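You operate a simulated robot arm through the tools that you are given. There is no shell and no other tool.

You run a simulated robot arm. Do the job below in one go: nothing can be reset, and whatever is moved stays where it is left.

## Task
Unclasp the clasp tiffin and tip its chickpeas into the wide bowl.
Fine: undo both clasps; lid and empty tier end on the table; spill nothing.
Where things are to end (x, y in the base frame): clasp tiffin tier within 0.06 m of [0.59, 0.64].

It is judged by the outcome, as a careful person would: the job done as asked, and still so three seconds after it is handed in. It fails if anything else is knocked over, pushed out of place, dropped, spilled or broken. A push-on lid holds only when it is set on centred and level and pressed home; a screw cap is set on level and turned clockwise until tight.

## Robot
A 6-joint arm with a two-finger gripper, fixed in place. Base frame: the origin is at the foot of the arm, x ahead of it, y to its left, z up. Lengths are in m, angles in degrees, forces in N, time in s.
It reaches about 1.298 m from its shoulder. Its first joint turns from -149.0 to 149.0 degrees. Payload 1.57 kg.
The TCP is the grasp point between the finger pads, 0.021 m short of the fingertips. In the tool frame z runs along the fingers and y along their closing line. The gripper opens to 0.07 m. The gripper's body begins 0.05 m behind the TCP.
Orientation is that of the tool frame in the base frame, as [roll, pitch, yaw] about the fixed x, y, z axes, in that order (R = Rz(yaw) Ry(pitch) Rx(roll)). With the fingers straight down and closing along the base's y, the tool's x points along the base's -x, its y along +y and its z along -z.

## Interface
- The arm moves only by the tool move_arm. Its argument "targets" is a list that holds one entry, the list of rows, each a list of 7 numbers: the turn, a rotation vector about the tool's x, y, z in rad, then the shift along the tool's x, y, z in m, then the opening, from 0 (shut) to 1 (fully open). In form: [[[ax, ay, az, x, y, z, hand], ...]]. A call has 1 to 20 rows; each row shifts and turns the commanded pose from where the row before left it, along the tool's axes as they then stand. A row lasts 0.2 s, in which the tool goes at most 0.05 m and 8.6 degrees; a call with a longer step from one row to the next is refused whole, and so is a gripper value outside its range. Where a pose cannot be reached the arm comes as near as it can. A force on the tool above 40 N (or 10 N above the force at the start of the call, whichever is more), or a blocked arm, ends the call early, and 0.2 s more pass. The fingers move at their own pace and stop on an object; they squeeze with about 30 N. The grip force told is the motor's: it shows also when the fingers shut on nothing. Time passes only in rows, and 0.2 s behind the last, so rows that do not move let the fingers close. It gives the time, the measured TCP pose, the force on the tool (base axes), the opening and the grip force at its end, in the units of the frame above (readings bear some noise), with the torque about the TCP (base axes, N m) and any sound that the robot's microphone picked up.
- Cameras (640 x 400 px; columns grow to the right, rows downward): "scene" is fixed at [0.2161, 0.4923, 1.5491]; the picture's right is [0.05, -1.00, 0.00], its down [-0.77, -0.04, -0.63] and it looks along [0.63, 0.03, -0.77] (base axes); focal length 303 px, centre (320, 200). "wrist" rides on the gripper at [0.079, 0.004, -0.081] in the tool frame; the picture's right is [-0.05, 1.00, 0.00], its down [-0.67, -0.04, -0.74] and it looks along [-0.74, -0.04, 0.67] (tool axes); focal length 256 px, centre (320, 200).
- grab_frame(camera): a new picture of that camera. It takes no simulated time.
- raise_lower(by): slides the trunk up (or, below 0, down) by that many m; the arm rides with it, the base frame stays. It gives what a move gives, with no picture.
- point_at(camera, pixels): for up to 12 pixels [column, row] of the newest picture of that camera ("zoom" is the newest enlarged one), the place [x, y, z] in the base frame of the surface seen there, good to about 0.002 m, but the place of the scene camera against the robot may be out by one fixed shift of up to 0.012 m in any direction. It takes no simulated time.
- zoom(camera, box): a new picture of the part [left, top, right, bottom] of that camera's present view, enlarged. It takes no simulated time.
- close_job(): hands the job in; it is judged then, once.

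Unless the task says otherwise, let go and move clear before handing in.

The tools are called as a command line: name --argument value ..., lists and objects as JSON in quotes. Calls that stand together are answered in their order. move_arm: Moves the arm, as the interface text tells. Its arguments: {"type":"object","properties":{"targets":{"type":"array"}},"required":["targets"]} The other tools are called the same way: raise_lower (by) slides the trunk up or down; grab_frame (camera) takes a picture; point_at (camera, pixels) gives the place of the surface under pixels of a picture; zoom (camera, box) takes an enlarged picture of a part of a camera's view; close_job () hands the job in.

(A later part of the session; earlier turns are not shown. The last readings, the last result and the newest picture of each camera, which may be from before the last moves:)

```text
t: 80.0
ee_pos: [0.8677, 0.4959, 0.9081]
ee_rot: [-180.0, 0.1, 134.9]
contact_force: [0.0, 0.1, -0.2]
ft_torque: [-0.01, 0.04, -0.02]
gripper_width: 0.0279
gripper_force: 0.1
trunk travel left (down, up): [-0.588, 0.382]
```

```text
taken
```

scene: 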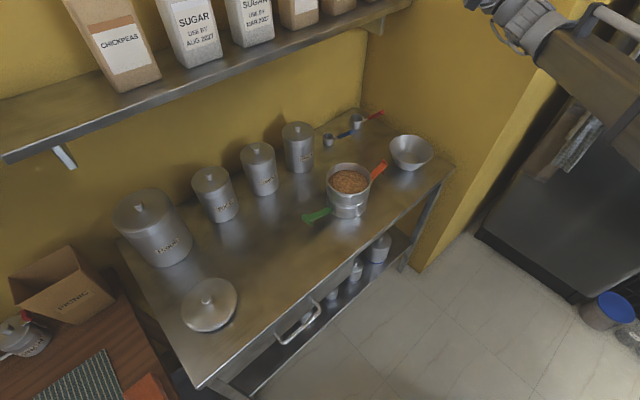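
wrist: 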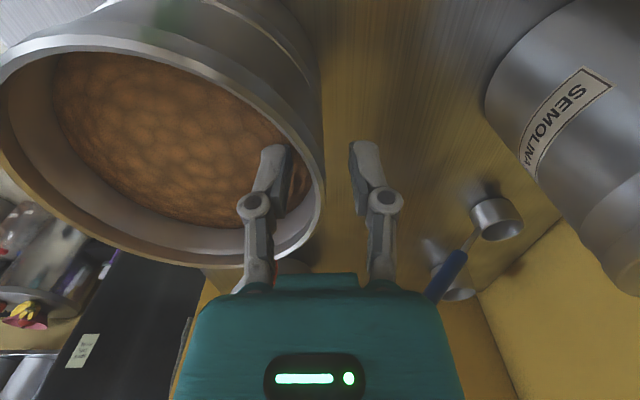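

The inner finger is inside the mouth and the outer finger outside the wall, with no contact force. I'll close on the wall.

move_arm --targets '[[[0, 0, 0, 0, 0, 0, 0.3], [0, 0, 0, 0, 0, 0, 0.2], [0, 0, 0, 0, 0, 0, 0.1], [0, 0, 0, 0, 0, 0, 0], [0, 0, 0, 0, 0, 0, 0], [0, 0, 0, 0, 0, 0, 0]]]'

raise_lower --by 0.004

grab_frame --camera "wrist"

grab_frame --camera "scene"

```text
t: 81.4
ee_pos: [0.8681, 0.4956, 0.9068]
ee_rot: [179.9, 0.1, 135.0]
contact_force: [1.9, -0.9, 2.4]
ft_torque: [-0.1, -0.15, 0.03]
gripper_width: 0.0064
gripper_force: 30.2
trunk travel left (down, up): [-0.588, 0.382]
```

```text
t: 81.9
ee_pos: [0.8669, 0.4964, 0.9115]
ee_rot: [180.0, 0.2, 135.0]
contact_force: [-0.2, -0.8, -3.4]
ft_torque: [0.08, -0.14, 0.08]
gripper_width: 0.0064
gripper_force: 29.8
trunk travel left (down, up): [-0.592, 0.378]
```

```text
taken
```

wrist: 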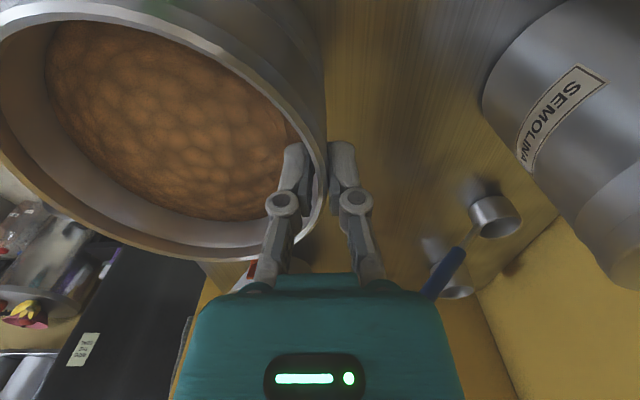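

```text
taken
```

scene: 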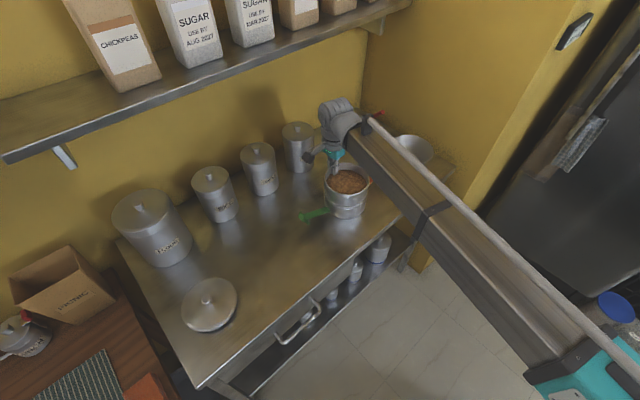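

The wall is held at 6.4 mm with 30 N, and about 3.4 N of weight shows after lifting 4 mm. I'll zoom in to see what lifted.

zoom --camera "scene" --box '[295, 150, 395, 230]'

raise_lower --by 0.008

zoom --camera "scene" --box '[295, 150, 395, 230]'

```text
5.00 times, centred on (345, 190) of scene
```

zoom: 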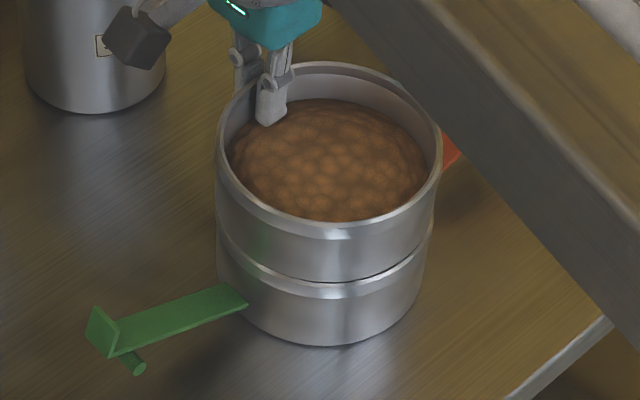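

```text
t: 82.5
ee_pos: [0.8681, 0.4952, 0.92]
ee_rot: [-180.0, 0.1, 135.1]
contact_force: [-0.5, 0.3, -3.5]
ft_torque: [0.12, -0.15, 0.01]
gripper_width: 0.0064
gripper_force: 30.3
trunk travel left (down, up): [-0.6, 0.37]
```

```text
5.00 times, centred on (345, 190) of scene
```

zoom: 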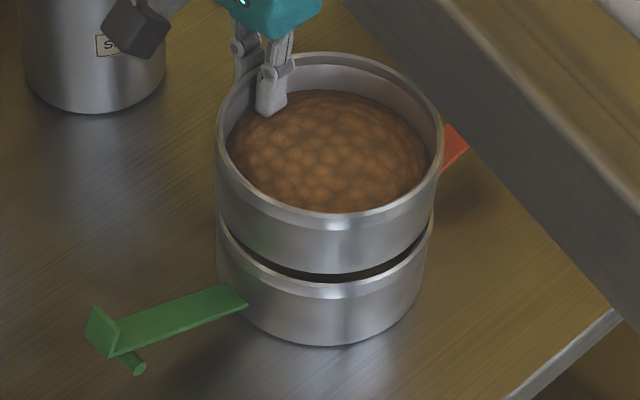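

The upper tier lifts cleanly off the base (dark gap at zoom (330,275)), level, weighing about 0.36 kg, and the base with straps stays. I'll raise it and look at the surroundings before carrying it over.

raise_lower --by 0.04

raise_lower --by 0.04

grab_frame --camera "wrist"

grab_frame --camera "scene"

```text
t: 83.3
ee_pos: [0.8674, 0.497, 0.9577]
ee_rot: [-180.0, 0.2, 135.0]
contact_force: [-0.2, 0.0, -3.3]
ft_torque: [0.13, -0.14, 0.02]
gripper_width: 0.0065
gripper_force: 29.9
trunk travel left (down, up): [-0.64, 0.33]
```

```text
t: 84.2
ee_pos: [0.8664, 0.4959, 0.9986]
ee_rot: [179.9, 0.1, 135.1]
contact_force: [0.0, 0.8, -2.5]
ft_torque: [0.11, -0.13, -0.01]
gripper_width: 0.0062
gripper_force: 30.2
trunk travel left (down, up): [-0.68, 0.29]
```

```text
taken
```

wrist: 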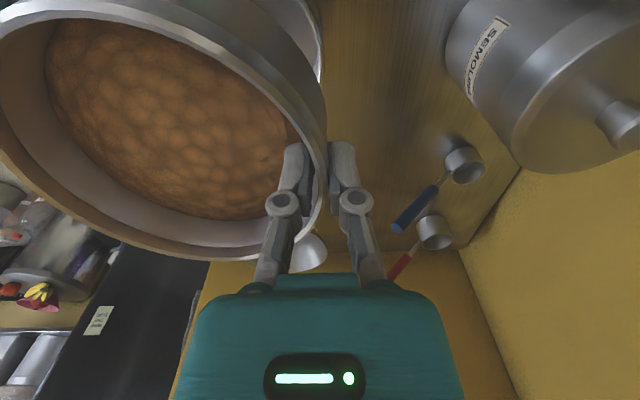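

```text
taken
```

scene: 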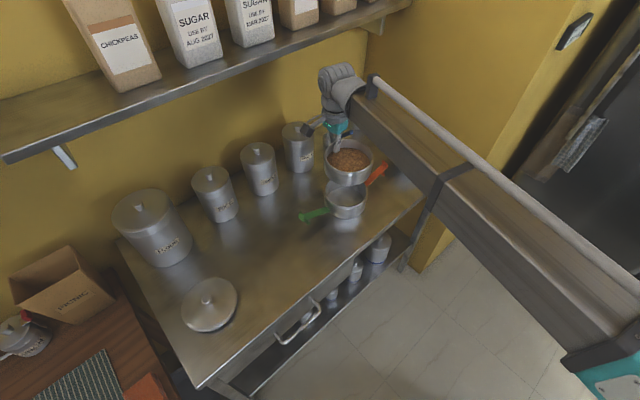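

The base stayed with its straps while the upper tier hangs level in the grip. I'll measure the measuring-cup handles near the path in the wrist picture, (415,210) and (400,262).

point_at --camera "wrist" --pixels '[[415, 208], [397, 226], [437, 232], [402, 262], [393, 275], [465, 160], [308, 250], [300, 262], [200, 180], [100, 100], [270, 190], [230, 60]]'

zoom --camera "scene" --box '[300, 140, 400, 225]'

```text
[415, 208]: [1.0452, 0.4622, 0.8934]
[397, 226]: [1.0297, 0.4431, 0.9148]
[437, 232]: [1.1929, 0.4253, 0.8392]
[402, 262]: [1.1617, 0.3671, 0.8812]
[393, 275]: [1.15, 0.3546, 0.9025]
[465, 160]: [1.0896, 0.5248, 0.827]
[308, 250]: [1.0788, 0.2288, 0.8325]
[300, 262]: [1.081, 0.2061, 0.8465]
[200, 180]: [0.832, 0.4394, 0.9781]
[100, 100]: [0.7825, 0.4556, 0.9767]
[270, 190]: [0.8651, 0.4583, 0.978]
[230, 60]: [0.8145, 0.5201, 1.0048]
```

```text
4.71 times, centred on (350, 182) of scene
```

zoom: 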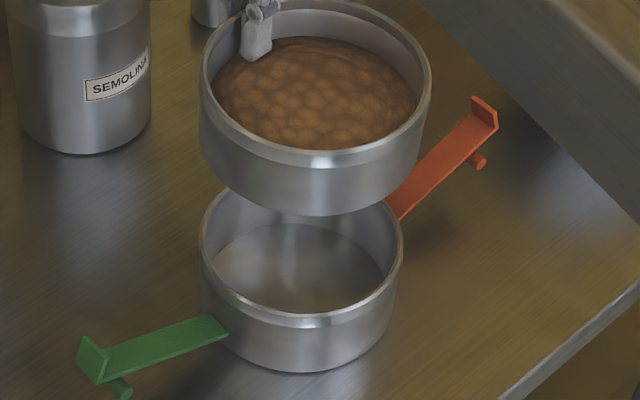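

The red handle ends at (1.148, 0.352, 0.905) and the blue one at (1.03, 0.443, 0.915), both below the tier's bottom at about 0.95. I'll carry the tier slowly until its front lip is over the bowl.

move_arm --targets '[[[0, 0, 0, -0.0058, 0.0014, 0, 0], [0, 0, 0, -0.0117, 0.0028, 0, 0], [0, 0, 0, -0.0175, 0.0043, 0, 0], [0, 0, 0, -0.0194, 0.0047, 0, 0], [0, 0, 0, -0.0194, 0.0047, 0, 0], [0, 0, 0, -0.0194, 0.0047, 0, 0], [0, 0, 0, -0.0194, 0.0047, 0, 0], [0, 0, 0, -0.0194, 0.0047, 0, 0], [0, 0, 0, -0.0194, 0.0047, 0, 0], [0, 0, 0, -0.0194, 0.0047, 0, 0], [0, 0, 0, -0.0194, 0.0047, 0, 0], [0, 0, 0, -0.0194, 0.0047, 0, 0], [0, 0, 0, -0.0194, 0.0047, 0, 0], [0, 0, 0, -0.0194, 0.0047, 0, 0], [0, 0, 0, -0.0194, 0.0047, 0, 0], [0, 0, 0, -0.0136, 0.0033, 0, 0], [0, 0, 0, -0.0078, 0.0019, 0, 0], [0, 0, 0, -0.0043, 0.001, 0, 0], [0, 0, 0, 0, 0, 0, 0]]]'

grab_frame --camera "wrist"

grab_frame --camera "scene"

```text
t: 88.2
ee_pos: [1.1121, 0.3346, 0.9983]
ee_rot: [-180.0, 0.1, 135.0]
contact_force: [-0.7, 0.6, -3.5]
ft_torque: [0.13, -0.16, 0.03]
gripper_width: 0.0064
gripper_force: 30.0
out of reach, approached as far as the arm can: row 12, 16, 17, 18
trunk travel left (down, up): [-0.68, 0.29]
```

```text
taken
```

wrist: 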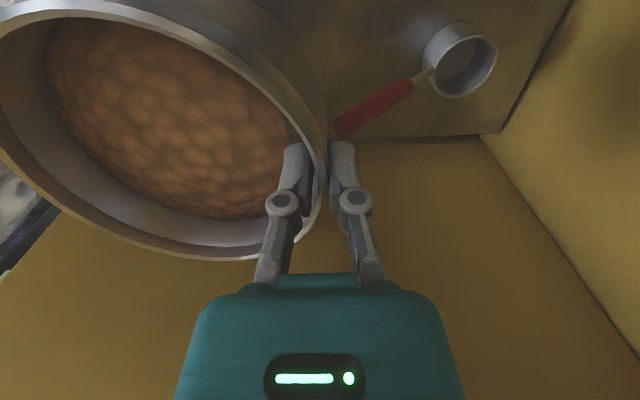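

```text
taken
```

scene: 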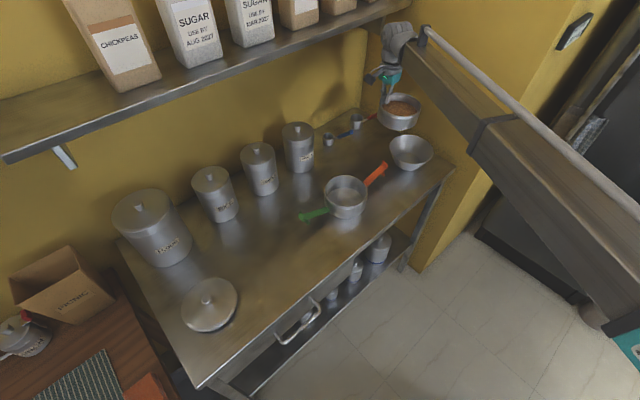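

The arm reached its limit at (1.112, 0.335), which puts the lip about 9 mm behind the bowl centre, good enough; tilting will free more reach. I'll tilt to 20° first (well before the chickpeas can flow) and correct the position.

move_arm --targets '[[[-0.0436, 0, 0, 0, 0, -0.0003, 0], [-0.0436, 0, 0, 0, 0, -0.0006, 0], [-0.0436, 0, 0, 0, 0, -0.001, 0], [-0.0436, 0, 0, 0, 0, -0.0013, 0], [-0.0436, 0, 0, -0.0015, 0.002, -0.0014, 0], [-0.0436, 0, 0, -0.0015, 0.002, -0.0014, 0], [-0.0436, 0, 0, -0.0015, 0.0022, -0.0018, 0], [-0.0436, 0, 0, -0.0015, 0.0022, -0.0018, 0], [0, 0, 0, 0, 0, 0, 0]]]'

grab_frame --camera "wrist"

zoom --camera "scene" --box '[350, 60, 470, 190]'

```text
t: 90.2
ee_pos: [1.1204, 0.3341, 1.0095]
ee_rot: [160.1, 0.1, 135.1]
contact_force: [0.4, 0.0, -3.5]
ft_torque: [0.1, -0.1, 0.01]
gripper_width: 0.0064
gripper_force: 29.7
trunk travel left (down, up): [-0.68, 0.29]
```

```text
taken
```

wrist: 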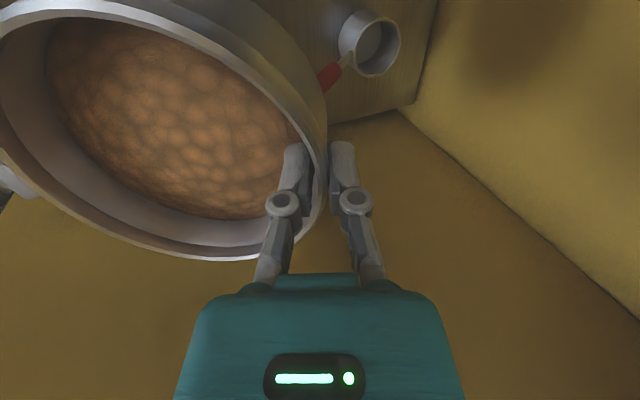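

```text
3.08 times, centred on (410, 125) of scene
```

zoom: 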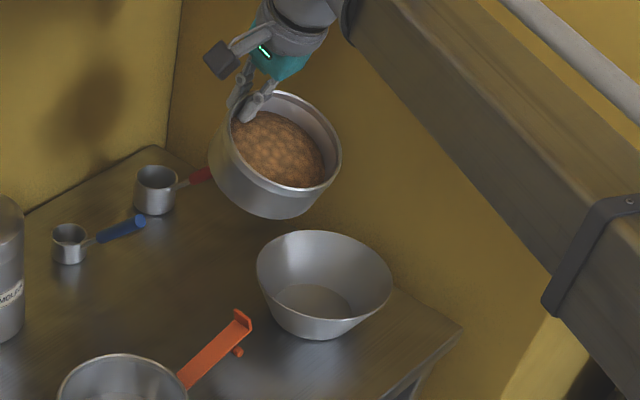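

The tier is tilted 20° and holds firmly; the chickpeas have not moved. The lip is at z≈0.972 above the bowl, so I'll lower 40 mm and tilt on to 30°.

raise_lower --by -0.04

move_arm --targets '[[[-0.0436, 0, 0, 0, -0.0005, -0.0036, 0], [-0.0436, 0, 0, 0, -0.0005, -0.0036, 0], [-0.0436, 0, 0, 0, -0.0003, -0.0044, 0], [-0.0436, 0, 0, 0, -0.0003, -0.0044, 0], [0, 0, 0, 0, 0, 0, 0]]]'

grab_frame --camera "wrist"

zoom --camera "scene" --box '[350, 80, 470, 190]'

```text
t: 91.0
ee_pos: [1.1191, 0.3337, 0.9713]
ee_rot: [160.1, 0.1, 135.0]
contact_force: [0.9, -0.2, -2.7]
ft_torque: [0.08, -0.09, -0.03]
gripper_width: 0.0063
gripper_force: 29.5
trunk travel left (down, up): [-0.64, 0.33]
```

```text
t: 92.2
ee_pos: [1.1155, 0.329, 0.983]
ee_rot: [150.0, 0.0, 135.1]
contact_force: [0.1, 0.6, -2.2]
ft_torque: [0.03, -0.1, -0.04]
gripper_width: 0.0063
gripper_force: 30.5
trunk travel left (down, up): [-0.64, 0.33]
```

```text
taken
```

wrist: 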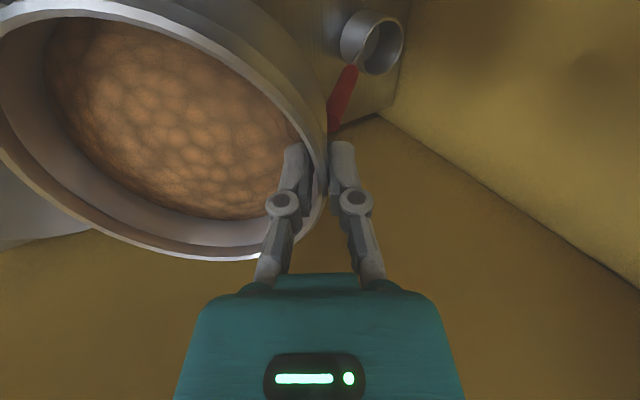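

```text
3.64 times, centred on (410, 135) of scene
```

zoom: 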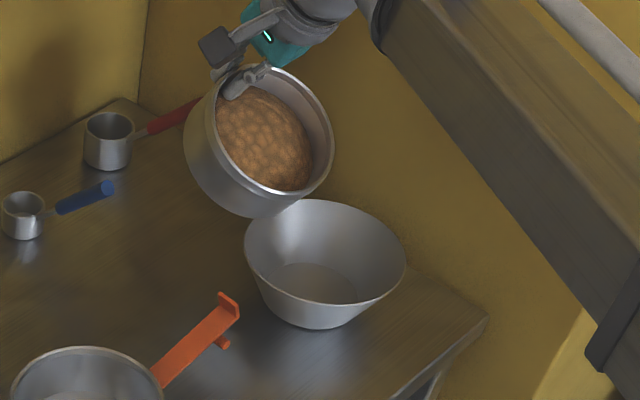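

The tier is at 30° with the chickpeas still resting; the lip should be about 64 mm above the bowl rim. I'll check the lip's position against the bowl in this zoomed picture.

point_at --camera "zoom" --pixels '[[312, 186], [300, 196], [325, 170], [332, 150], [285, 170], [300, 175], [252, 215], [260, 140], [245, 250], [404, 265], [325, 201], [320, 300]]'

```text
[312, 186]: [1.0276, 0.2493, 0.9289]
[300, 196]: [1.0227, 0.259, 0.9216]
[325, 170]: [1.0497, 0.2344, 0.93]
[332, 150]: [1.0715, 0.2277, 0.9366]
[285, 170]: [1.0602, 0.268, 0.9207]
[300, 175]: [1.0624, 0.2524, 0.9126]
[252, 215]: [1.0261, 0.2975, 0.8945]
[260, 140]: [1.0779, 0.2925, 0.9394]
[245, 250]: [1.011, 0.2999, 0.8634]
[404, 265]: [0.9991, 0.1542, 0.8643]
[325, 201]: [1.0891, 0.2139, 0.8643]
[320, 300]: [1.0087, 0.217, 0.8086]
```

The lip is about 25 mm behind the bowl centre and 62 mm above its rim, a good place to start. I'll lower 12 mm and tilt on slowly to 40°.

raise_lower --by -0.012

move_arm --targets '[[[-0.0436, 0, 0, 0, 0, -0.0051, 0], [-0.0436, 0, 0, 0, 0, -0.0051, 0], [-0.0436, 0, 0, 0, 0.0005, -0.0058, 0], [-0.0436, 0, 0, 0, 0.0005, -0.0058, 0], [0, 0, 0, 0, 0, 0, 0], [0, 0, 0, 0, 0, 0, 0]]]'

zoom --camera "scene" --box '[350, 80, 470, 190]'

grab_frame --camera "wrist"

```text
t: 92.8
ee_pos: [1.1141, 0.3281, 0.9711]
ee_rot: [150.0, 0.1, 135.0]
contact_force: [0.2, -0.6, -2.1]
ft_torque: [0.05, -0.09, -0.01]
gripper_width: 0.0063
gripper_force: 29.8
trunk travel left (down, up): [-0.628, 0.342]
```

```text
t: 94.2
ee_pos: [1.1058, 0.32, 0.9901]
ee_rot: [140.0, 0.1, 135.1]
contact_force: [-0.2, 0.3, -3.3]
ft_torque: [0.04, -0.08, 0.05]
gripper_width: 0.0061
gripper_force: 29.5
trunk travel left (down, up): [-0.628, 0.342]
```

```text
3.64 times, centred on (410, 135) of scene
```

zoom: 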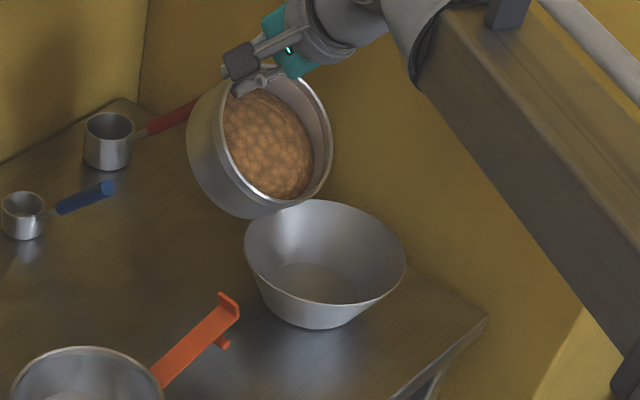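

```text
taken
```

wrist: 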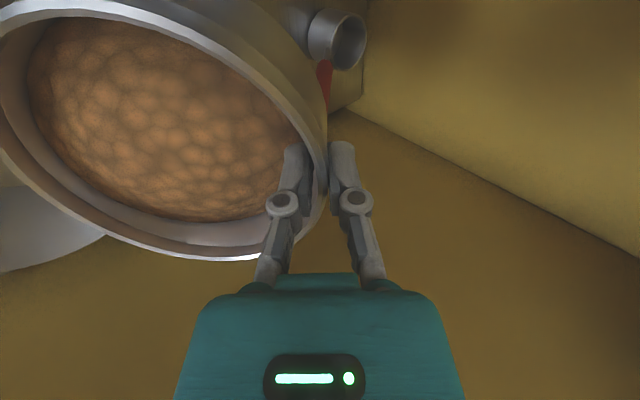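

At 40° the chickpeas are leaning toward the lip but none has fallen. I'll lower 14 mm more to keep the drop short, then tilt slowly to 50°.

raise_lower --by -0.014

move_arm --targets '[[[-0.0436, 0, 0, 0, 0.0011, -0.0064, 0], [0, 0, 0, 0, 0, 0, 0], [-0.0436, 0, 0, 0, 0.0011, -0.0064, 0], [0, 0, 0, 0, 0, 0, 0], [-0.0436, 0, 0, 0, 0.0017, -0.0069, 0], [0, 0, 0, 0, 0, 0, 0], [-0.0436, 0, 0, 0, 0.0017, -0.0069, 0], [0, 0, 0, 0, 0, 0, 0], [0, 0, 0, 0, 0, 0, 0]]]'

zoom --camera "scene" --box '[350, 80, 470, 190]'

grab_frame --camera "wrist"

```text
t: 94.8
ee_pos: [1.106, 0.3218, 0.9783]
ee_rot: [139.9, 0.0, 135.0]
contact_force: [5.7, 4.5, 11.4]
ft_torque: [-0.03, -0.18, 0.05]
gripper_width: 0.006
gripper_force: 30.0
trunk travel left (down, up): [-0.614, 0.356]
```

```text
t: 96.8
ee_pos: [1.0961, 0.3108, 0.9989]
ee_rot: [129.9, 0.0, 135.0]
contact_force: [0.1, 0.0, -2.9]
ft_torque: [0.01, -0.02, 0.0]
gripper_width: 0.0062
gripper_force: 30.2
trunk travel left (down, up): [-0.614, 0.356]
```

```text
3.64 times, centred on (410, 135) of scene
```

zoom: 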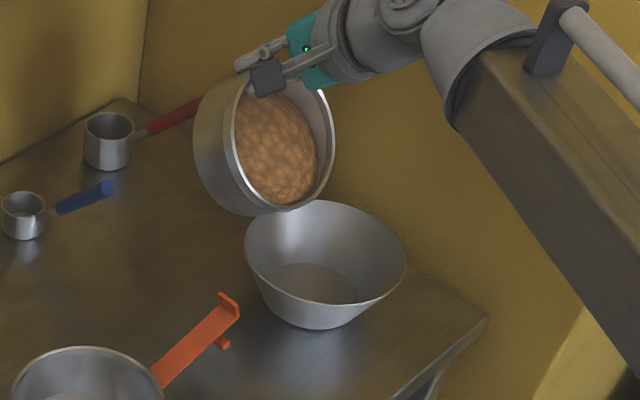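

```text
taken
```

wrist: 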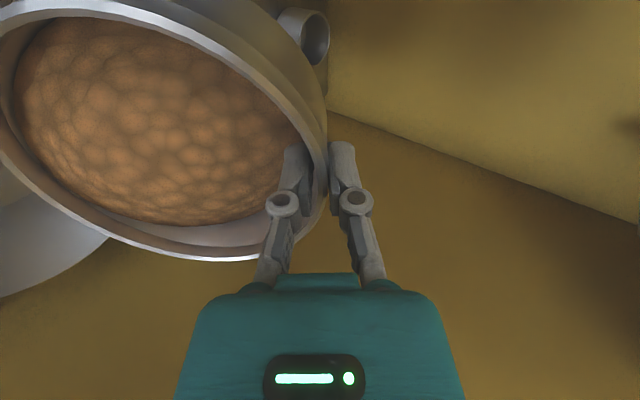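

Lowering gave a brief contact of about 14 N at the end, which is gone after tilting (now just the tier's weight). I'll check that neither the bowl nor the red-handled cup was shifted.

point_at --camera "zoom" --pixels '[[245, 250], [404, 265], [330, 202], [320, 300], [110, 120], [150, 130], [190, 112], [300, 205], [240, 200], [285, 208], [270, 215], [320, 180]]'

zoom --camera "scene" --box '[380, 100, 450, 180]'

```text
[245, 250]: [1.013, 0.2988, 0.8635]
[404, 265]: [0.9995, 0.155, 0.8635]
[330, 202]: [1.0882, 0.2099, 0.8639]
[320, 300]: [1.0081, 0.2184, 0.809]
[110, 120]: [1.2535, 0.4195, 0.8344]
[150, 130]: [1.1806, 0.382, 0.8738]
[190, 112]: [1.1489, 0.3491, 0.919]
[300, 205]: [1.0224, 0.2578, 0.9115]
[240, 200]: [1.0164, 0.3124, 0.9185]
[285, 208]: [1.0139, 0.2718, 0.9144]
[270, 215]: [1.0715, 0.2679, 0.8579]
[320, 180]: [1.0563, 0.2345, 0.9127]
```

```text
5.00 times, centred on (415, 140) of scene
```

zoom: 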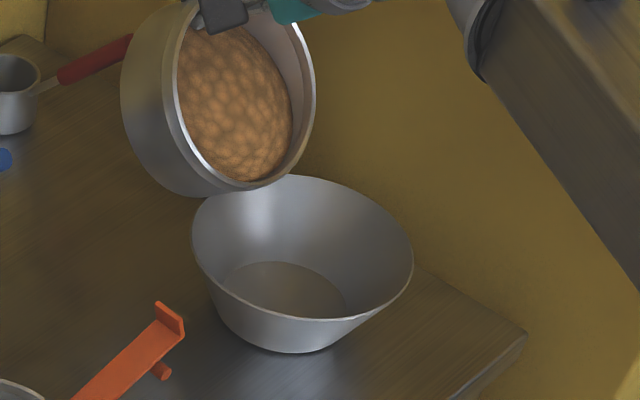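

The bowl rim points and the cup are where they were, so nothing was displaced. Now at 50° with the lip about 45 mm above the bowl rim; I'll tilt on slowly to 60°.

move_arm --targets '[[[-0.0436, 0, 0, 0, 0.0025, -0.0072, 0], [0, 0, 0, 0, 0, 0, 0], [-0.0436, 0, 0, 0, 0.0025, -0.0072, 0], [0, 0, 0, 0, 0, 0, 0], [-0.0436, 0, 0, 0, 0.0033, -0.0075, 0], [0, 0, 0, 0, 0, 0, 0], [-0.0436, 0, 0, 0, 0.0033, -0.0075, 0], [0, 0, 0, 0, 0, 0, 0], [0, 0, 0, 0, 0, 0, 0]]]'

zoom --camera "scene" --box '[370, 90, 450, 180]'

grab_frame --camera "wrist"

```text
t: 98.8
ee_pos: [1.0844, 0.2988, 1.0259]
ee_rot: [120.0, 0.2, 135.0]
contact_force: [-0.1, 0.2, -2.8]
ft_torque: [-0.05, -0.02, -0.01]
gripper_width: 0.0066
gripper_force: 30.0
trunk travel left (down, up): [-0.614, 0.356]
```

```text
4.44 times, centred on (410, 135) of scene
```

zoom: 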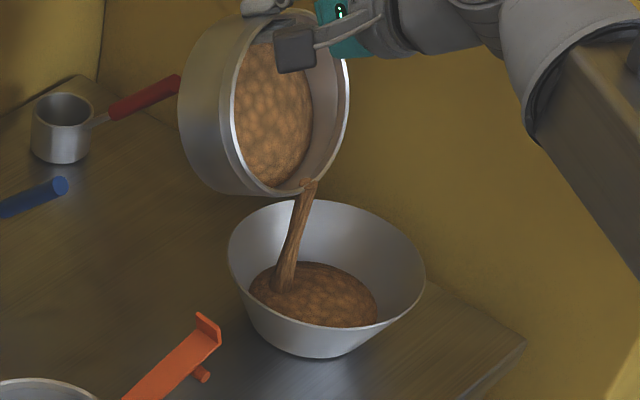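

```text
taken
```

wrist: 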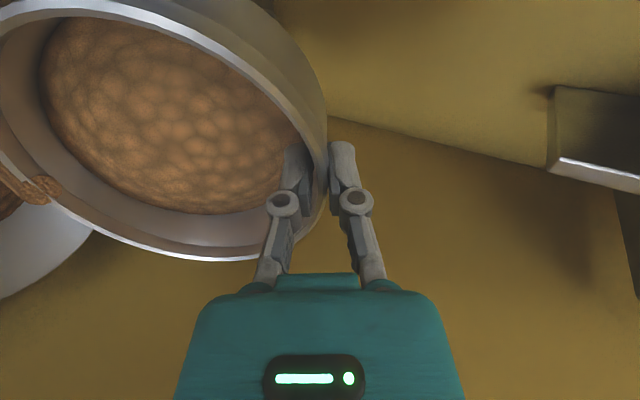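

Chickpeas are now pouring in a narrow stream over the lip (zoom (305,190)) straight into the bowl. I'll hold still for a moment to let them run.

move_arm --targets '[[[0, 0, 0, 0, 0, 0, 0], [0, 0, 0, 0, 0, 0, 0], [0, 0, 0, 0, 0, 0, 0], [0, 0, 0, 0, 0, 0, 0]]]'

zoom --camera "scene" --box '[370, 90, 450, 180]'

```text
t: 99.8
ee_pos: [1.0846, 0.2998, 1.0256]
ee_rot: [120.0, 0.2, 135.0]
contact_force: [-0.7, -0.1, -2.7]
ft_torque: [-0.04, 0.0, 0.0]
gripper_width: 0.0066
gripper_force: 29.2
trunk travel left (down, up): [-0.614, 0.356]
```

```text
4.44 times, centred on (410, 135) of scene
```

zoom: 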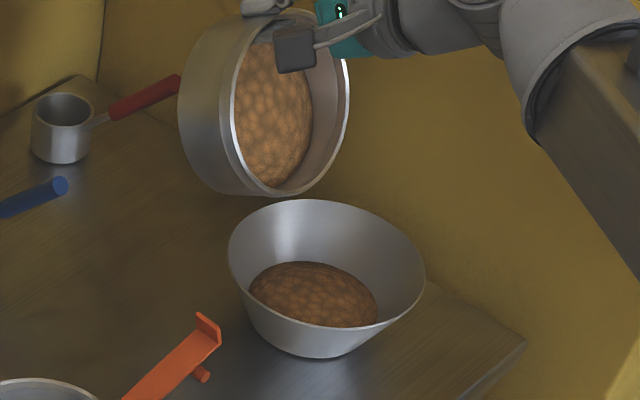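

The stream stopped on its own at 60° with part of the load in the bowl and nothing spilled. I'll lower 10 mm and tilt on to 70°.

raise_lower --by -0.01

move_arm --targets '[[[-0.0436, 0, 0, 0, 0.0041, -0.0076, 0], [0, 0, 0, 0, 0, 0, 0], [-0.0436, 0, 0, 0, 0.0041, -0.0076, 0], [0, 0, 0, 0, 0, 0, 0], [0, 0, 0, 0, 0, 0, 0], [-0.0436, 0, 0, 0, 0.005, -0.0075, 0], [0, 0, 0, 0, 0, 0, 0], [-0.0436, 0, 0, 0, 0.005, -0.0075, 0], [0, 0, 0, 0, 0, 0, 0]]]'

zoom --camera "scene" --box '[370, 90, 450, 180]'

move_arm --targets '[[[0, 0, 0, 0, 0, 0, 0], [0, 0, 0, 0, 0, 0, 0], [0, 0, 0, 0, 0, 0, 0], [0, 0, 0, 0, 0, 0, 0]]]'

zoom --camera "scene" --box '[370, 90, 450, 180]'

```text
t: 100.4
ee_pos: [1.0836, 0.298, 1.0157]
ee_rot: [120.0, 0.1, 135.0]
contact_force: [0.2, -0.8, -2.6]
ft_torque: [-0.01, 0.0, 0.03]
gripper_width: 0.0061
gripper_force: 30.5
trunk travel left (down, up): [-0.604, 0.366]
```

```text
t: 102.4
ee_pos: [1.0708, 0.2857, 1.0454]
ee_rot: [109.9, 0.1, 134.9]
contact_force: [-0.9, 0.8, -2.9]
ft_torque: [-0.01, 0.02, 0.0]
gripper_width: 0.0063
gripper_force: 30.1
trunk travel left (down, up): [-0.604, 0.366]
```

```text
4.44 times, centred on (410, 135) of scene
```

zoom: 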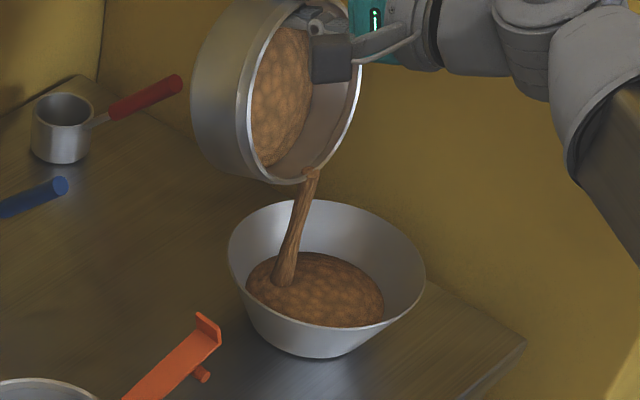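

```text
t: 103.4
ee_pos: [1.0702, 0.2871, 1.0451]
ee_rot: [110.0, 0.1, 135.0]
contact_force: [0.1, -0.4, -3.5]
ft_torque: [-0.04, 0.03, 0.0]
gripper_width: 0.0064
gripper_force: 29.7
trunk travel left (down, up): [-0.604, 0.366]
```

```text
4.44 times, centred on (410, 135) of scene
```

zoom: 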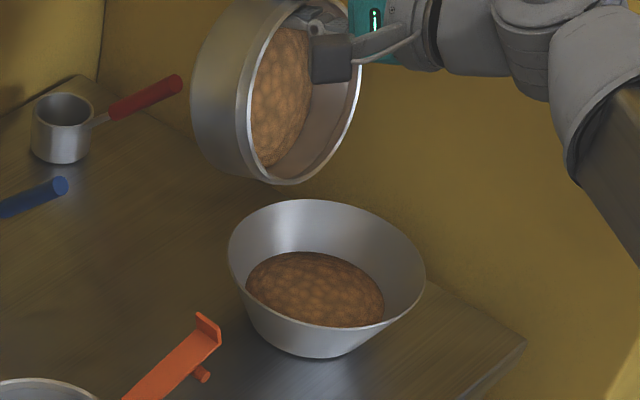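

Another portion went into the bowl cleanly, and the stream has stopped again at 70°. I'll lower 20 mm and tilt on to 80°.

raise_lower --by -0.02

move_arm --targets '[[[-0.0436, 0, 0, 0, 0.0058, -0.0073, 0], [0, 0, 0, 0, 0, 0, 0], [-0.0436, 0, 0, 0, 0.0058, -0.0073, 0], [0, 0, 0, 0, 0, 0, 0], [0, 0, 0, 0, 0, 0, 0], [-0.0436, 0, 0, 0, 0.0065, -0.0069, 0], [0, 0, 0, 0, 0, 0, 0], [-0.0436, 0, 0, 0, 0.0065, -0.0069, 0], [0, 0, 0, 0, 0, 0, 0], [0, 0, 0, 0, 0, 0, 0], [0, 0, 0, 0, 0, 0, 0]]]'

zoom --camera "scene" --box '[370, 90, 450, 180]'

grab_frame --camera "wrist"

```text
t: 104.0
ee_pos: [1.0714, 0.2855, 1.0263]
ee_rot: [110.0, 0.1, 134.9]
contact_force: [-0.4, 0.7, -2.1]
ft_torque: [-0.04, 0.03, 0.0]
gripper_width: 0.0065
gripper_force: 30.3
trunk travel left (down, up): [-0.584, 0.386]
```

```text
t: 106.5
ee_pos: [1.0558, 0.2721, 1.0569]
ee_rot: [99.9, 0.2, 135.0]
contact_force: [0.3, 0.2, -2.0]
ft_torque: [-0.06, 0.01, -0.01]
gripper_width: 0.0062
gripper_force: 30.0
trunk travel left (down, up): [-0.584, 0.386]
```

```text
4.44 times, centred on (410, 135) of scene
```

zoom: 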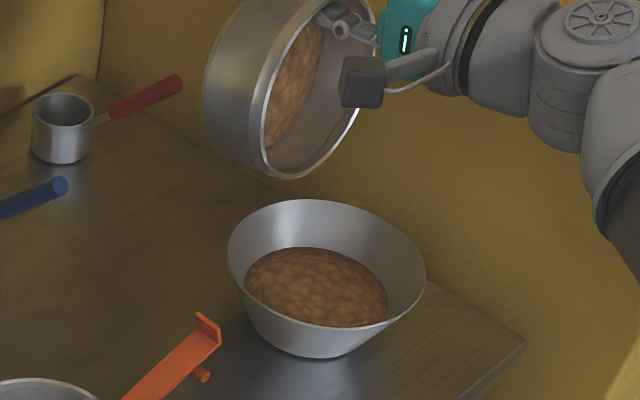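

```text
taken
```

wrist: 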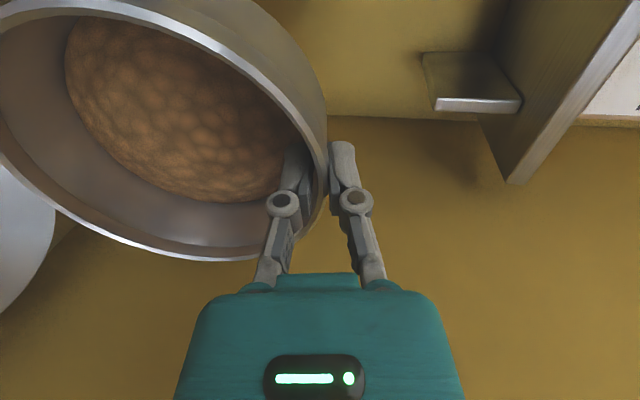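

The bowl fills steadily and remains well below its rim; the tier still holds some. I'll lower 26 mm and tilt on to 90°.

raise_lower --by -0.026

move_arm --targets '[[[-0.0436, 0, 0, 0, 0.0072, -0.0065, 0], [0, 0, 0, 0, 0, 0, 0], [-0.0436, 0, 0, 0, 0.0072, -0.0065, 0], [0, 0, 0, 0, 0, 0, 0], [0, 0, 0, 0, 0, 0, 0], [-0.0436, 0, 0, 0, 0.0078, -0.0059, 0], [0, 0, 0, 0, 0, 0, 0], [-0.0436, 0, 0, 0, 0.0078, -0.0059, 0], [0, 0, 0, 0, 0, 0, 0], [0, 0, 0, 0, 0, 0, 0], [0, 0, 0, 0, 0, 0, 0]]]'

zoom --camera "scene" --box '[370, 90, 450, 180]'

grab_frame --camera "wrist"

```text
t: 107.2
ee_pos: [1.0561, 0.273, 1.0308]
ee_rot: [99.9, 0.1, 135.0]
contact_force: [-0.1, 0.5, -1.9]
ft_torque: [-0.05, 0.04, -0.03]
gripper_width: 0.006
gripper_force: 30.2
trunk travel left (down, up): [-0.558, 0.412]
```

```text
t: 109.6
ee_pos: [1.04, 0.2555, 1.0635]
ee_rot: [89.9, 0.2, 135.0]
contact_force: [-0.2, 0.0, -2.2]
ft_torque: [-0.06, 0.05, 0.02]
gripper_width: 0.0062
gripper_force: 29.9
trunk travel left (down, up): [-0.558, 0.412]
```

```text
4.44 times, centred on (410, 135) of scene
```

zoom: 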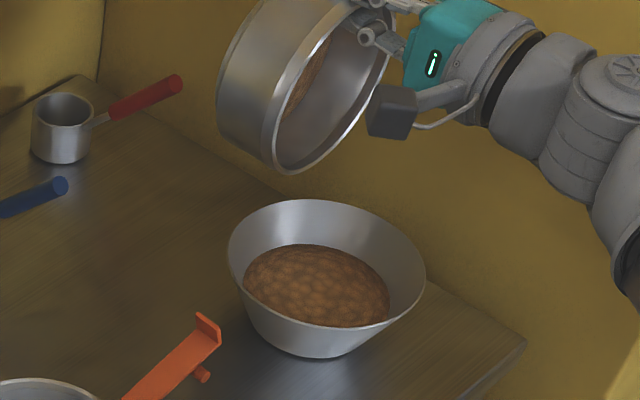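

```text
taken
```

wrist: 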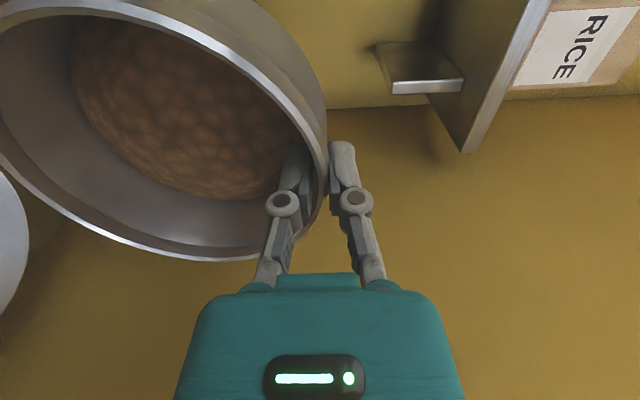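

Only a thin layer is left in the tier. I'll lower 33 mm and tilt on to 100°.

raise_lower --by -0.033

move_arm --targets '[[[-0.0436, 0, 0, 0, 0.0083, -0.0052, 0], [0, 0, 0, 0, 0, 0, 0], [-0.0436, 0, 0, 0, 0.0083, -0.0052, 0], [0, 0, 0, 0, 0, 0, 0], [0, 0, 0, 0, 0, 0, 0], [-0.0436, 0, 0, 0, 0.0086, -0.0044, 0], [0, 0, 0, 0, 0, 0, 0], [-0.0436, 0, 0, 0, 0.0086, -0.0044, 0], [0, 0, 0, 0, 0, 0, 0], [0, 0, 0, 0, 0, 0, 0], [0, 0, 0, 0, 0, 0, 0]]]'

zoom --camera "scene" --box '[370, 90, 450, 180]'

grab_frame --camera "wrist"

grab_frame --camera "scene"

```text
t: 110.3
ee_pos: [1.0413, 0.2572, 1.0306]
ee_rot: [89.9, 0.0, 135.1]
contact_force: [0.3, 0.5, -1.9]
ft_torque: [-0.07, 0.05, -0.01]
gripper_width: 0.0062
gripper_force: 29.3
trunk travel left (down, up): [-0.525, 0.445]
```

```text
t: 112.8
ee_pos: [1.0257, 0.2416, 1.064]
ee_rot: [79.9, 0.1, 135.0]
contact_force: [-0.2, -0.5, -1.3]
ft_torque: [-0.08, 0.04, 0.01]
gripper_width: 0.0064
gripper_force: 29.7
trunk travel left (down, up): [-0.525, 0.445]
```

```text
4.44 times, centred on (410, 135) of scene
```

zoom: 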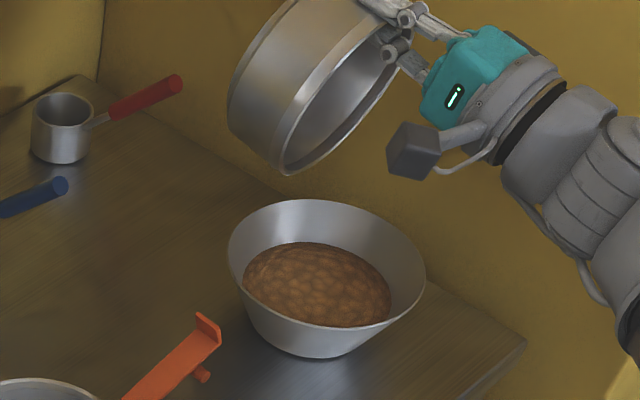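

```text
taken
```

wrist: 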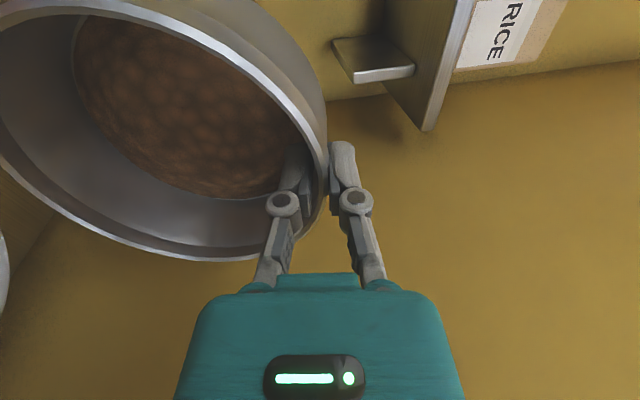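

```text
taken
```

scene: 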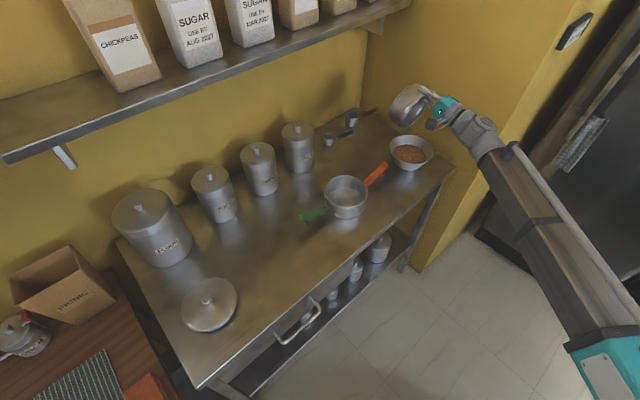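

About two thirds of the weight is gone and nothing has spilled; a thin layer remains visible in the wrist picture. I'll lower 34 mm and go on to 110°.

raise_lower --by -0.034

move_arm --targets '[[[-0.0436, 0, 0, 0, 0.0089, -0.0036, 0], [0, 0, 0, 0, 0, 0, 0], [-0.0436, 0, 0, 0, 0.0089, -0.0036, 0], [0, 0, 0, 0, 0, 0, 0], [0, 0, 0, 0, 0, 0, 0], [-0.0436, 0, 0, 0, 0.009, -0.0028, 0], [0, 0, 0, 0, 0, 0, 0], [-0.0436, 0, 0, 0, 0.009, -0.0028, 0], [0, 0, 0, 0, 0, 0, 0], [0, 0, 0, 0, 0, 0, 0], [0, 0, 0, 0, 0, 0, 0]]]'

zoom --camera "scene" --box '[370, 90, 450, 180]'

grab_frame --camera "wrist"

```text
t: 113.5
ee_pos: [1.0255, 0.2421, 1.0286]
ee_rot: [79.8, 0.0, 134.9]
contact_force: [-0.6, -0.3, -1.6]
ft_torque: [-0.08, 0.1, 0.02]
gripper_width: 0.0061
gripper_force: 30.1
trunk travel left (down, up): [-0.491, 0.479]
```

```text
t: 115.9
ee_pos: [1.0106, 0.2268, 1.0602]
ee_rot: [69.8, 0.1, 135.0]
contact_force: [0.6, -0.2, -2.0]
ft_torque: [-0.06, 0.04, 0.02]
gripper_width: 0.0059
gripper_force: 29.9
trunk travel left (down, up): [-0.491, 0.479]
```

```text
4.44 times, centred on (410, 135) of scene
```

zoom: 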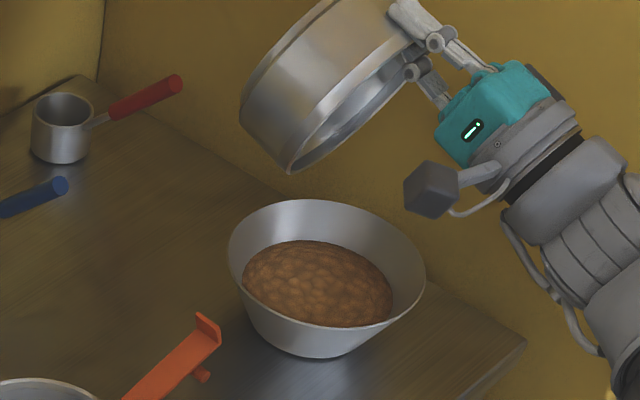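

```text
taken
```

wrist: 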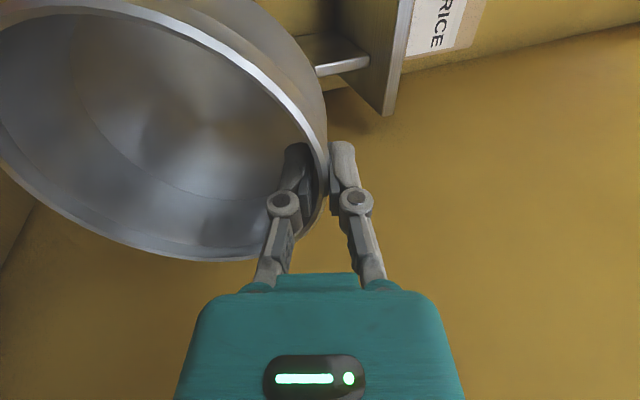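

The wrist picture now shows the tier's bare shiny inside, so it looks empty. I'll zoom to confirm.

zoom --camera "wrist" --box '[0, 0, 340, 270]'

zoom --camera "scene" --box '[380, 110, 450, 180]'

move_arm --targets '[[[0, 0, 0, 0, 0, 0, 0], [0, 0, 0, 0, 0, 0, 0], [0, 0, 0, 0, 0, 0, 0]]]'

```text
1.48 times, centred on (170, 135) of wrist
```

zoom: 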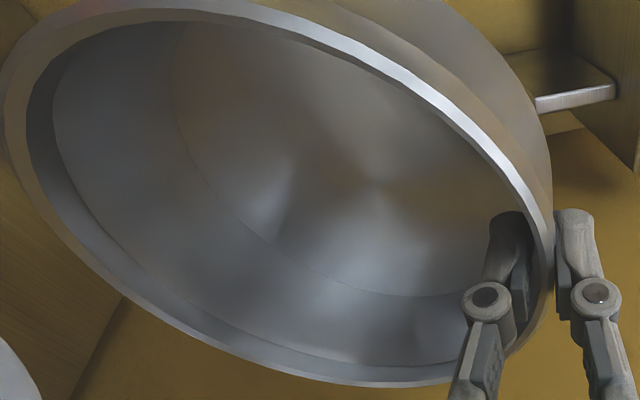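

```text
5.71 times, centred on (415, 145) of scene
```

zoom: 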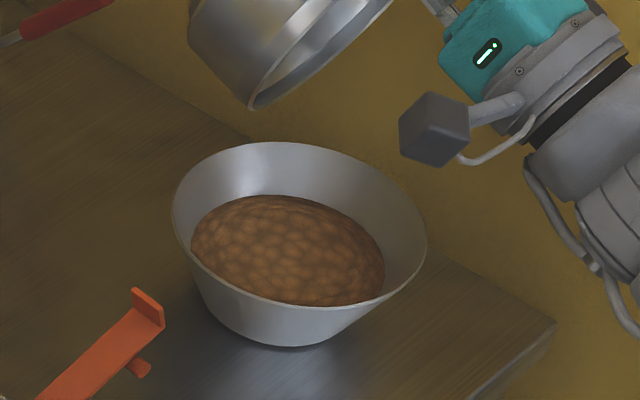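

```text
t: 116.7
ee_pos: [1.0116, 0.2259, 1.0606]
ee_rot: [69.8, 0.1, 135.0]
contact_force: [1.2, -0.1, -2.0]
ft_torque: [-0.02, 0.08, 0.0]
gripper_width: 0.0062
gripper_force: 30.2
trunk travel left (down, up): [-0.491, 0.479]
```

The tier is clean inside and all the chickpeas lie in the bowl, below its rim, with none on the table. I'll raise the trunk and turn the tier upright again.

raise_lower --by 0.1

raise_lower --by 0.11

move_arm --targets '[[[0.1, 0, 0, 0, 0, 0, 0], [0.12, 0, 0, 0, 0, 0, 0], [0.12, 0, 0, 0, 0, 0, 0], [0.12, 0, 0, 0, 0, 0, 0], [0.12, 0, 0, 0, 0, 0, 0], [0.12, 0, 0, 0, 0, 0, 0], [0.12, 0, 0, 0, 0, 0, 0], [0.12, 0, 0, 0, 0, 0, 0], [0.12, 0, 0, 0, 0, 0, 0], [0.12, 0, 0, 0, 0, 0, 0], [0.12, 0, 0, 0, 0, 0, 0], [0.12, 0, 0, 0, 0, 0, 0], [0.12, 0, 0, 0, 0, 0, 0], [0.12, 0, 0, 0, 0, 0, 0], [0.12, 0, 0, 0, 0, 0, 0], [0.12, 0, 0, 0, 0, 0, 0], [0.023, 0, 0, 0, 0, 0, 0], [0, 0, 0, 0, 0, 0, 0]]]'

grab_frame --camera "scene"

grab_frame --camera "wrist"

```text
t: 118.1
ee_pos: [1.0111, 0.2254, 1.1602]
ee_rot: [69.9, 0.0, 135.0]
contact_force: [-0.4, 0.2, -1.7]
ft_torque: [-0.07, 0.04, -0.01]
gripper_width: 0.0064
gripper_force: 29.7
trunk travel left (down, up): [-0.591, 0.379]
```

```text
t: 119.5
ee_pos: [1.0104, 0.226, 1.27]
ee_rot: [69.8, 0.1, 134.9]
contact_force: [0.3, 0.3, -2.5]
ft_torque: [-0.07, 0.06, -0.03]
gripper_width: 0.0063
gripper_force: 30.3
trunk travel left (down, up): [-0.701, 0.269]
```

```text
t: 123.3
ee_pos: [1.01, 0.2258, 1.0205]
ee_rot: [-179.9, 0.1, 135.1]
contact_force: [0.2, -0.3, -1.2]
ft_torque: [0.03, -0.07, 0.0]
gripper_width: 0.0065
gripper_force: 30.4
out of reach, approached as far as the arm can: row 1, 2, 3, 4, 5, 6, 7, 8, 9, 10, 11, 12, 13, 14, 15
trunk travel left (down, up): [-0.701, 0.269]
```

```text
taken
```

scene: 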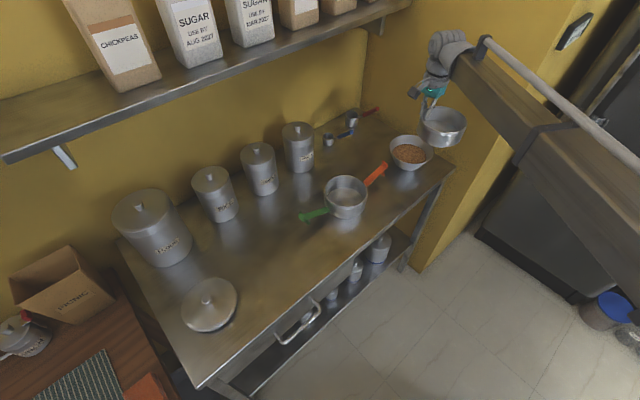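

```text
taken
```

wrist: 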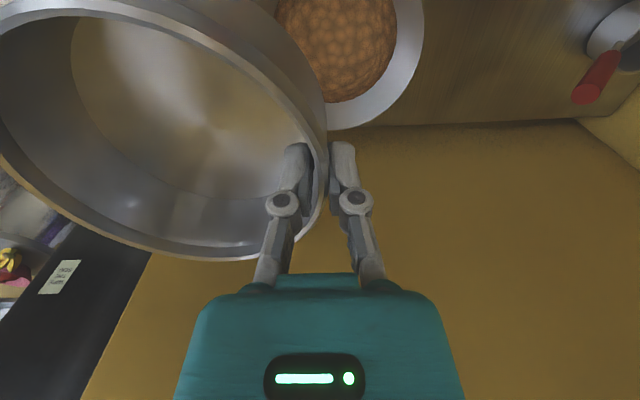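

The tier is upright, empty and held (about 1.2 N). I'll carry it left to above the target (0.59, 0.64).

move_arm --targets '[[[0, 0, 0, 0.015, 0.0015, 0, 0], [0, 0, 0, 0.025, 0.0025, 0, 0], [0, 0, 0, 0.034, 0.0034, 0, 0], [0, 0, 0, 0.034, 0.0034, 0, 0], [0, 0, 0, 0.034, 0.0034, 0, 0], [0, 0, 0, 0.034, 0.0034, 0, 0], [0, 0, 0, 0.034, 0.0034, 0, 0], [0, 0, 0, 0.034, 0.0034, 0, 0], [0, 0, 0, 0.034, 0.0034, 0, 0], [0, 0, 0, 0.034, 0.0034, 0, 0], [0, 0, 0, 0.034, 0.0034, 0, 0], [0, 0, 0, 0.034, 0.0034, 0, 0], [0, 0, 0, 0.034, 0.0034, 0, 0], [0, 0, 0, 0.034, 0.0034, 0, 0], [0, 0, 0, 0.034, 0.0034, 0, 0], [0, 0, 0, 0.034, 0.0034, 0, 0], [0, 0, 0, 0.034, 0.0034, 0, 0], [0, 0, 0, 0.025, 0.0025, 0, 0], [0, 0, 0, 0.015, 0.0015, 0, 0], [0, 0, 0, 0, 0, 0, 0]]]'

grab_frame --camera "scene"

grab_frame --camera "wrist"

```text
t: 127.5
ee_pos: [0.6341, 0.6844, 1.0201]
ee_rot: [-179.9, 0.1, 135.0]
contact_force: [0.2, 0.3, -1.4]
ft_torque: [0.07, -0.1, 0.03]
gripper_width: 0.0061
gripper_force: 29.7
out of reach, approached as far as the arm can: row 7
trunk travel left (down, up): [-0.701, 0.269]
```

```text
taken
```

scene: 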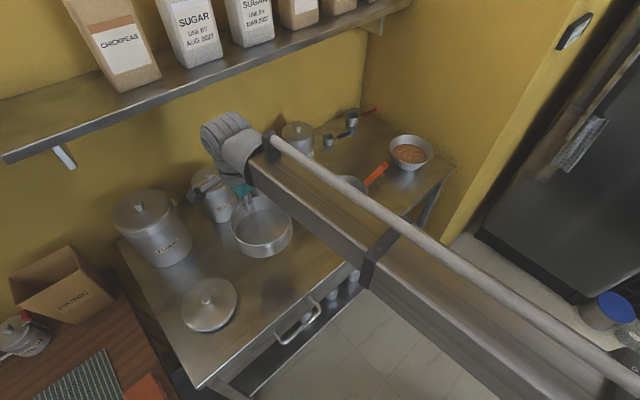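

```text
taken
```

wrist: 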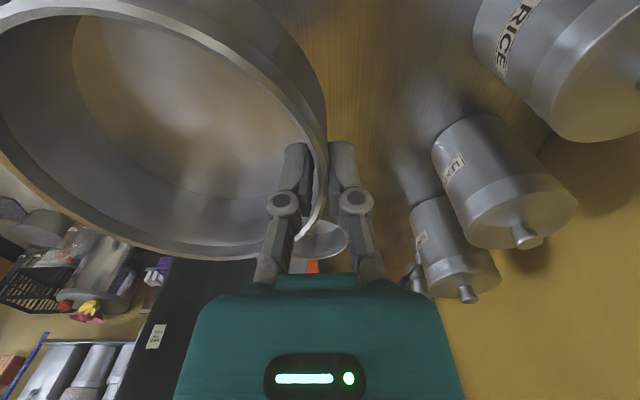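

The tier hangs above the target spot with clear table below. I'll lower it in steps and watch for contact.

raise_lower --by -0.15

raise_lower --by -0.01

grab_frame --camera "scene"

zoom --camera "scene" --box '[200, 190, 330, 290]'

```text
t: 129.2
ee_pos: [0.6339, 0.6856, 0.8691]
ee_rot: [-180.0, 0.1, 135.1]
contact_force: [0.3, -0.1, -1.4]
ft_torque: [0.03, -0.08, -0.03]
gripper_width: 0.0061
gripper_force: 30.0
trunk travel left (down, up): [-0.551, 0.419]
```

```text
t: 129.8
ee_pos: [0.6356, 0.6849, 0.8604]
ee_rot: [180.0, 0.1, 135.0]
contact_force: [0.7, 0.2, -1.5]
ft_torque: [0.04, -0.07, -0.04]
gripper_width: 0.0063
gripper_force: 29.5
trunk travel left (down, up): [-0.541, 0.429]
```

```text
taken
```

scene: 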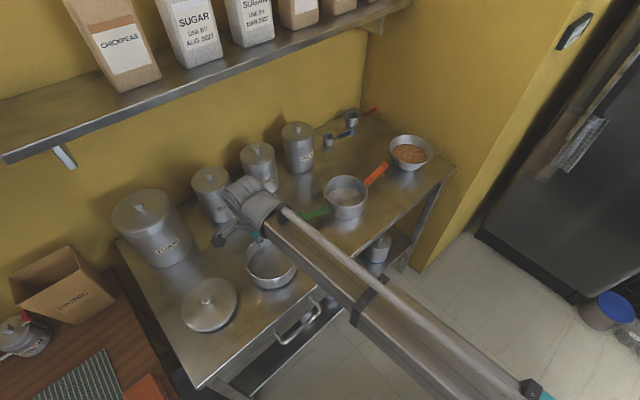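

```text
4.00 times, centred on (265, 240) of scene
```

zoom: 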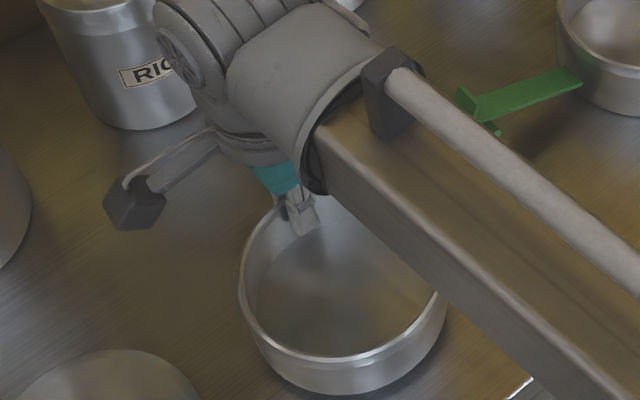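

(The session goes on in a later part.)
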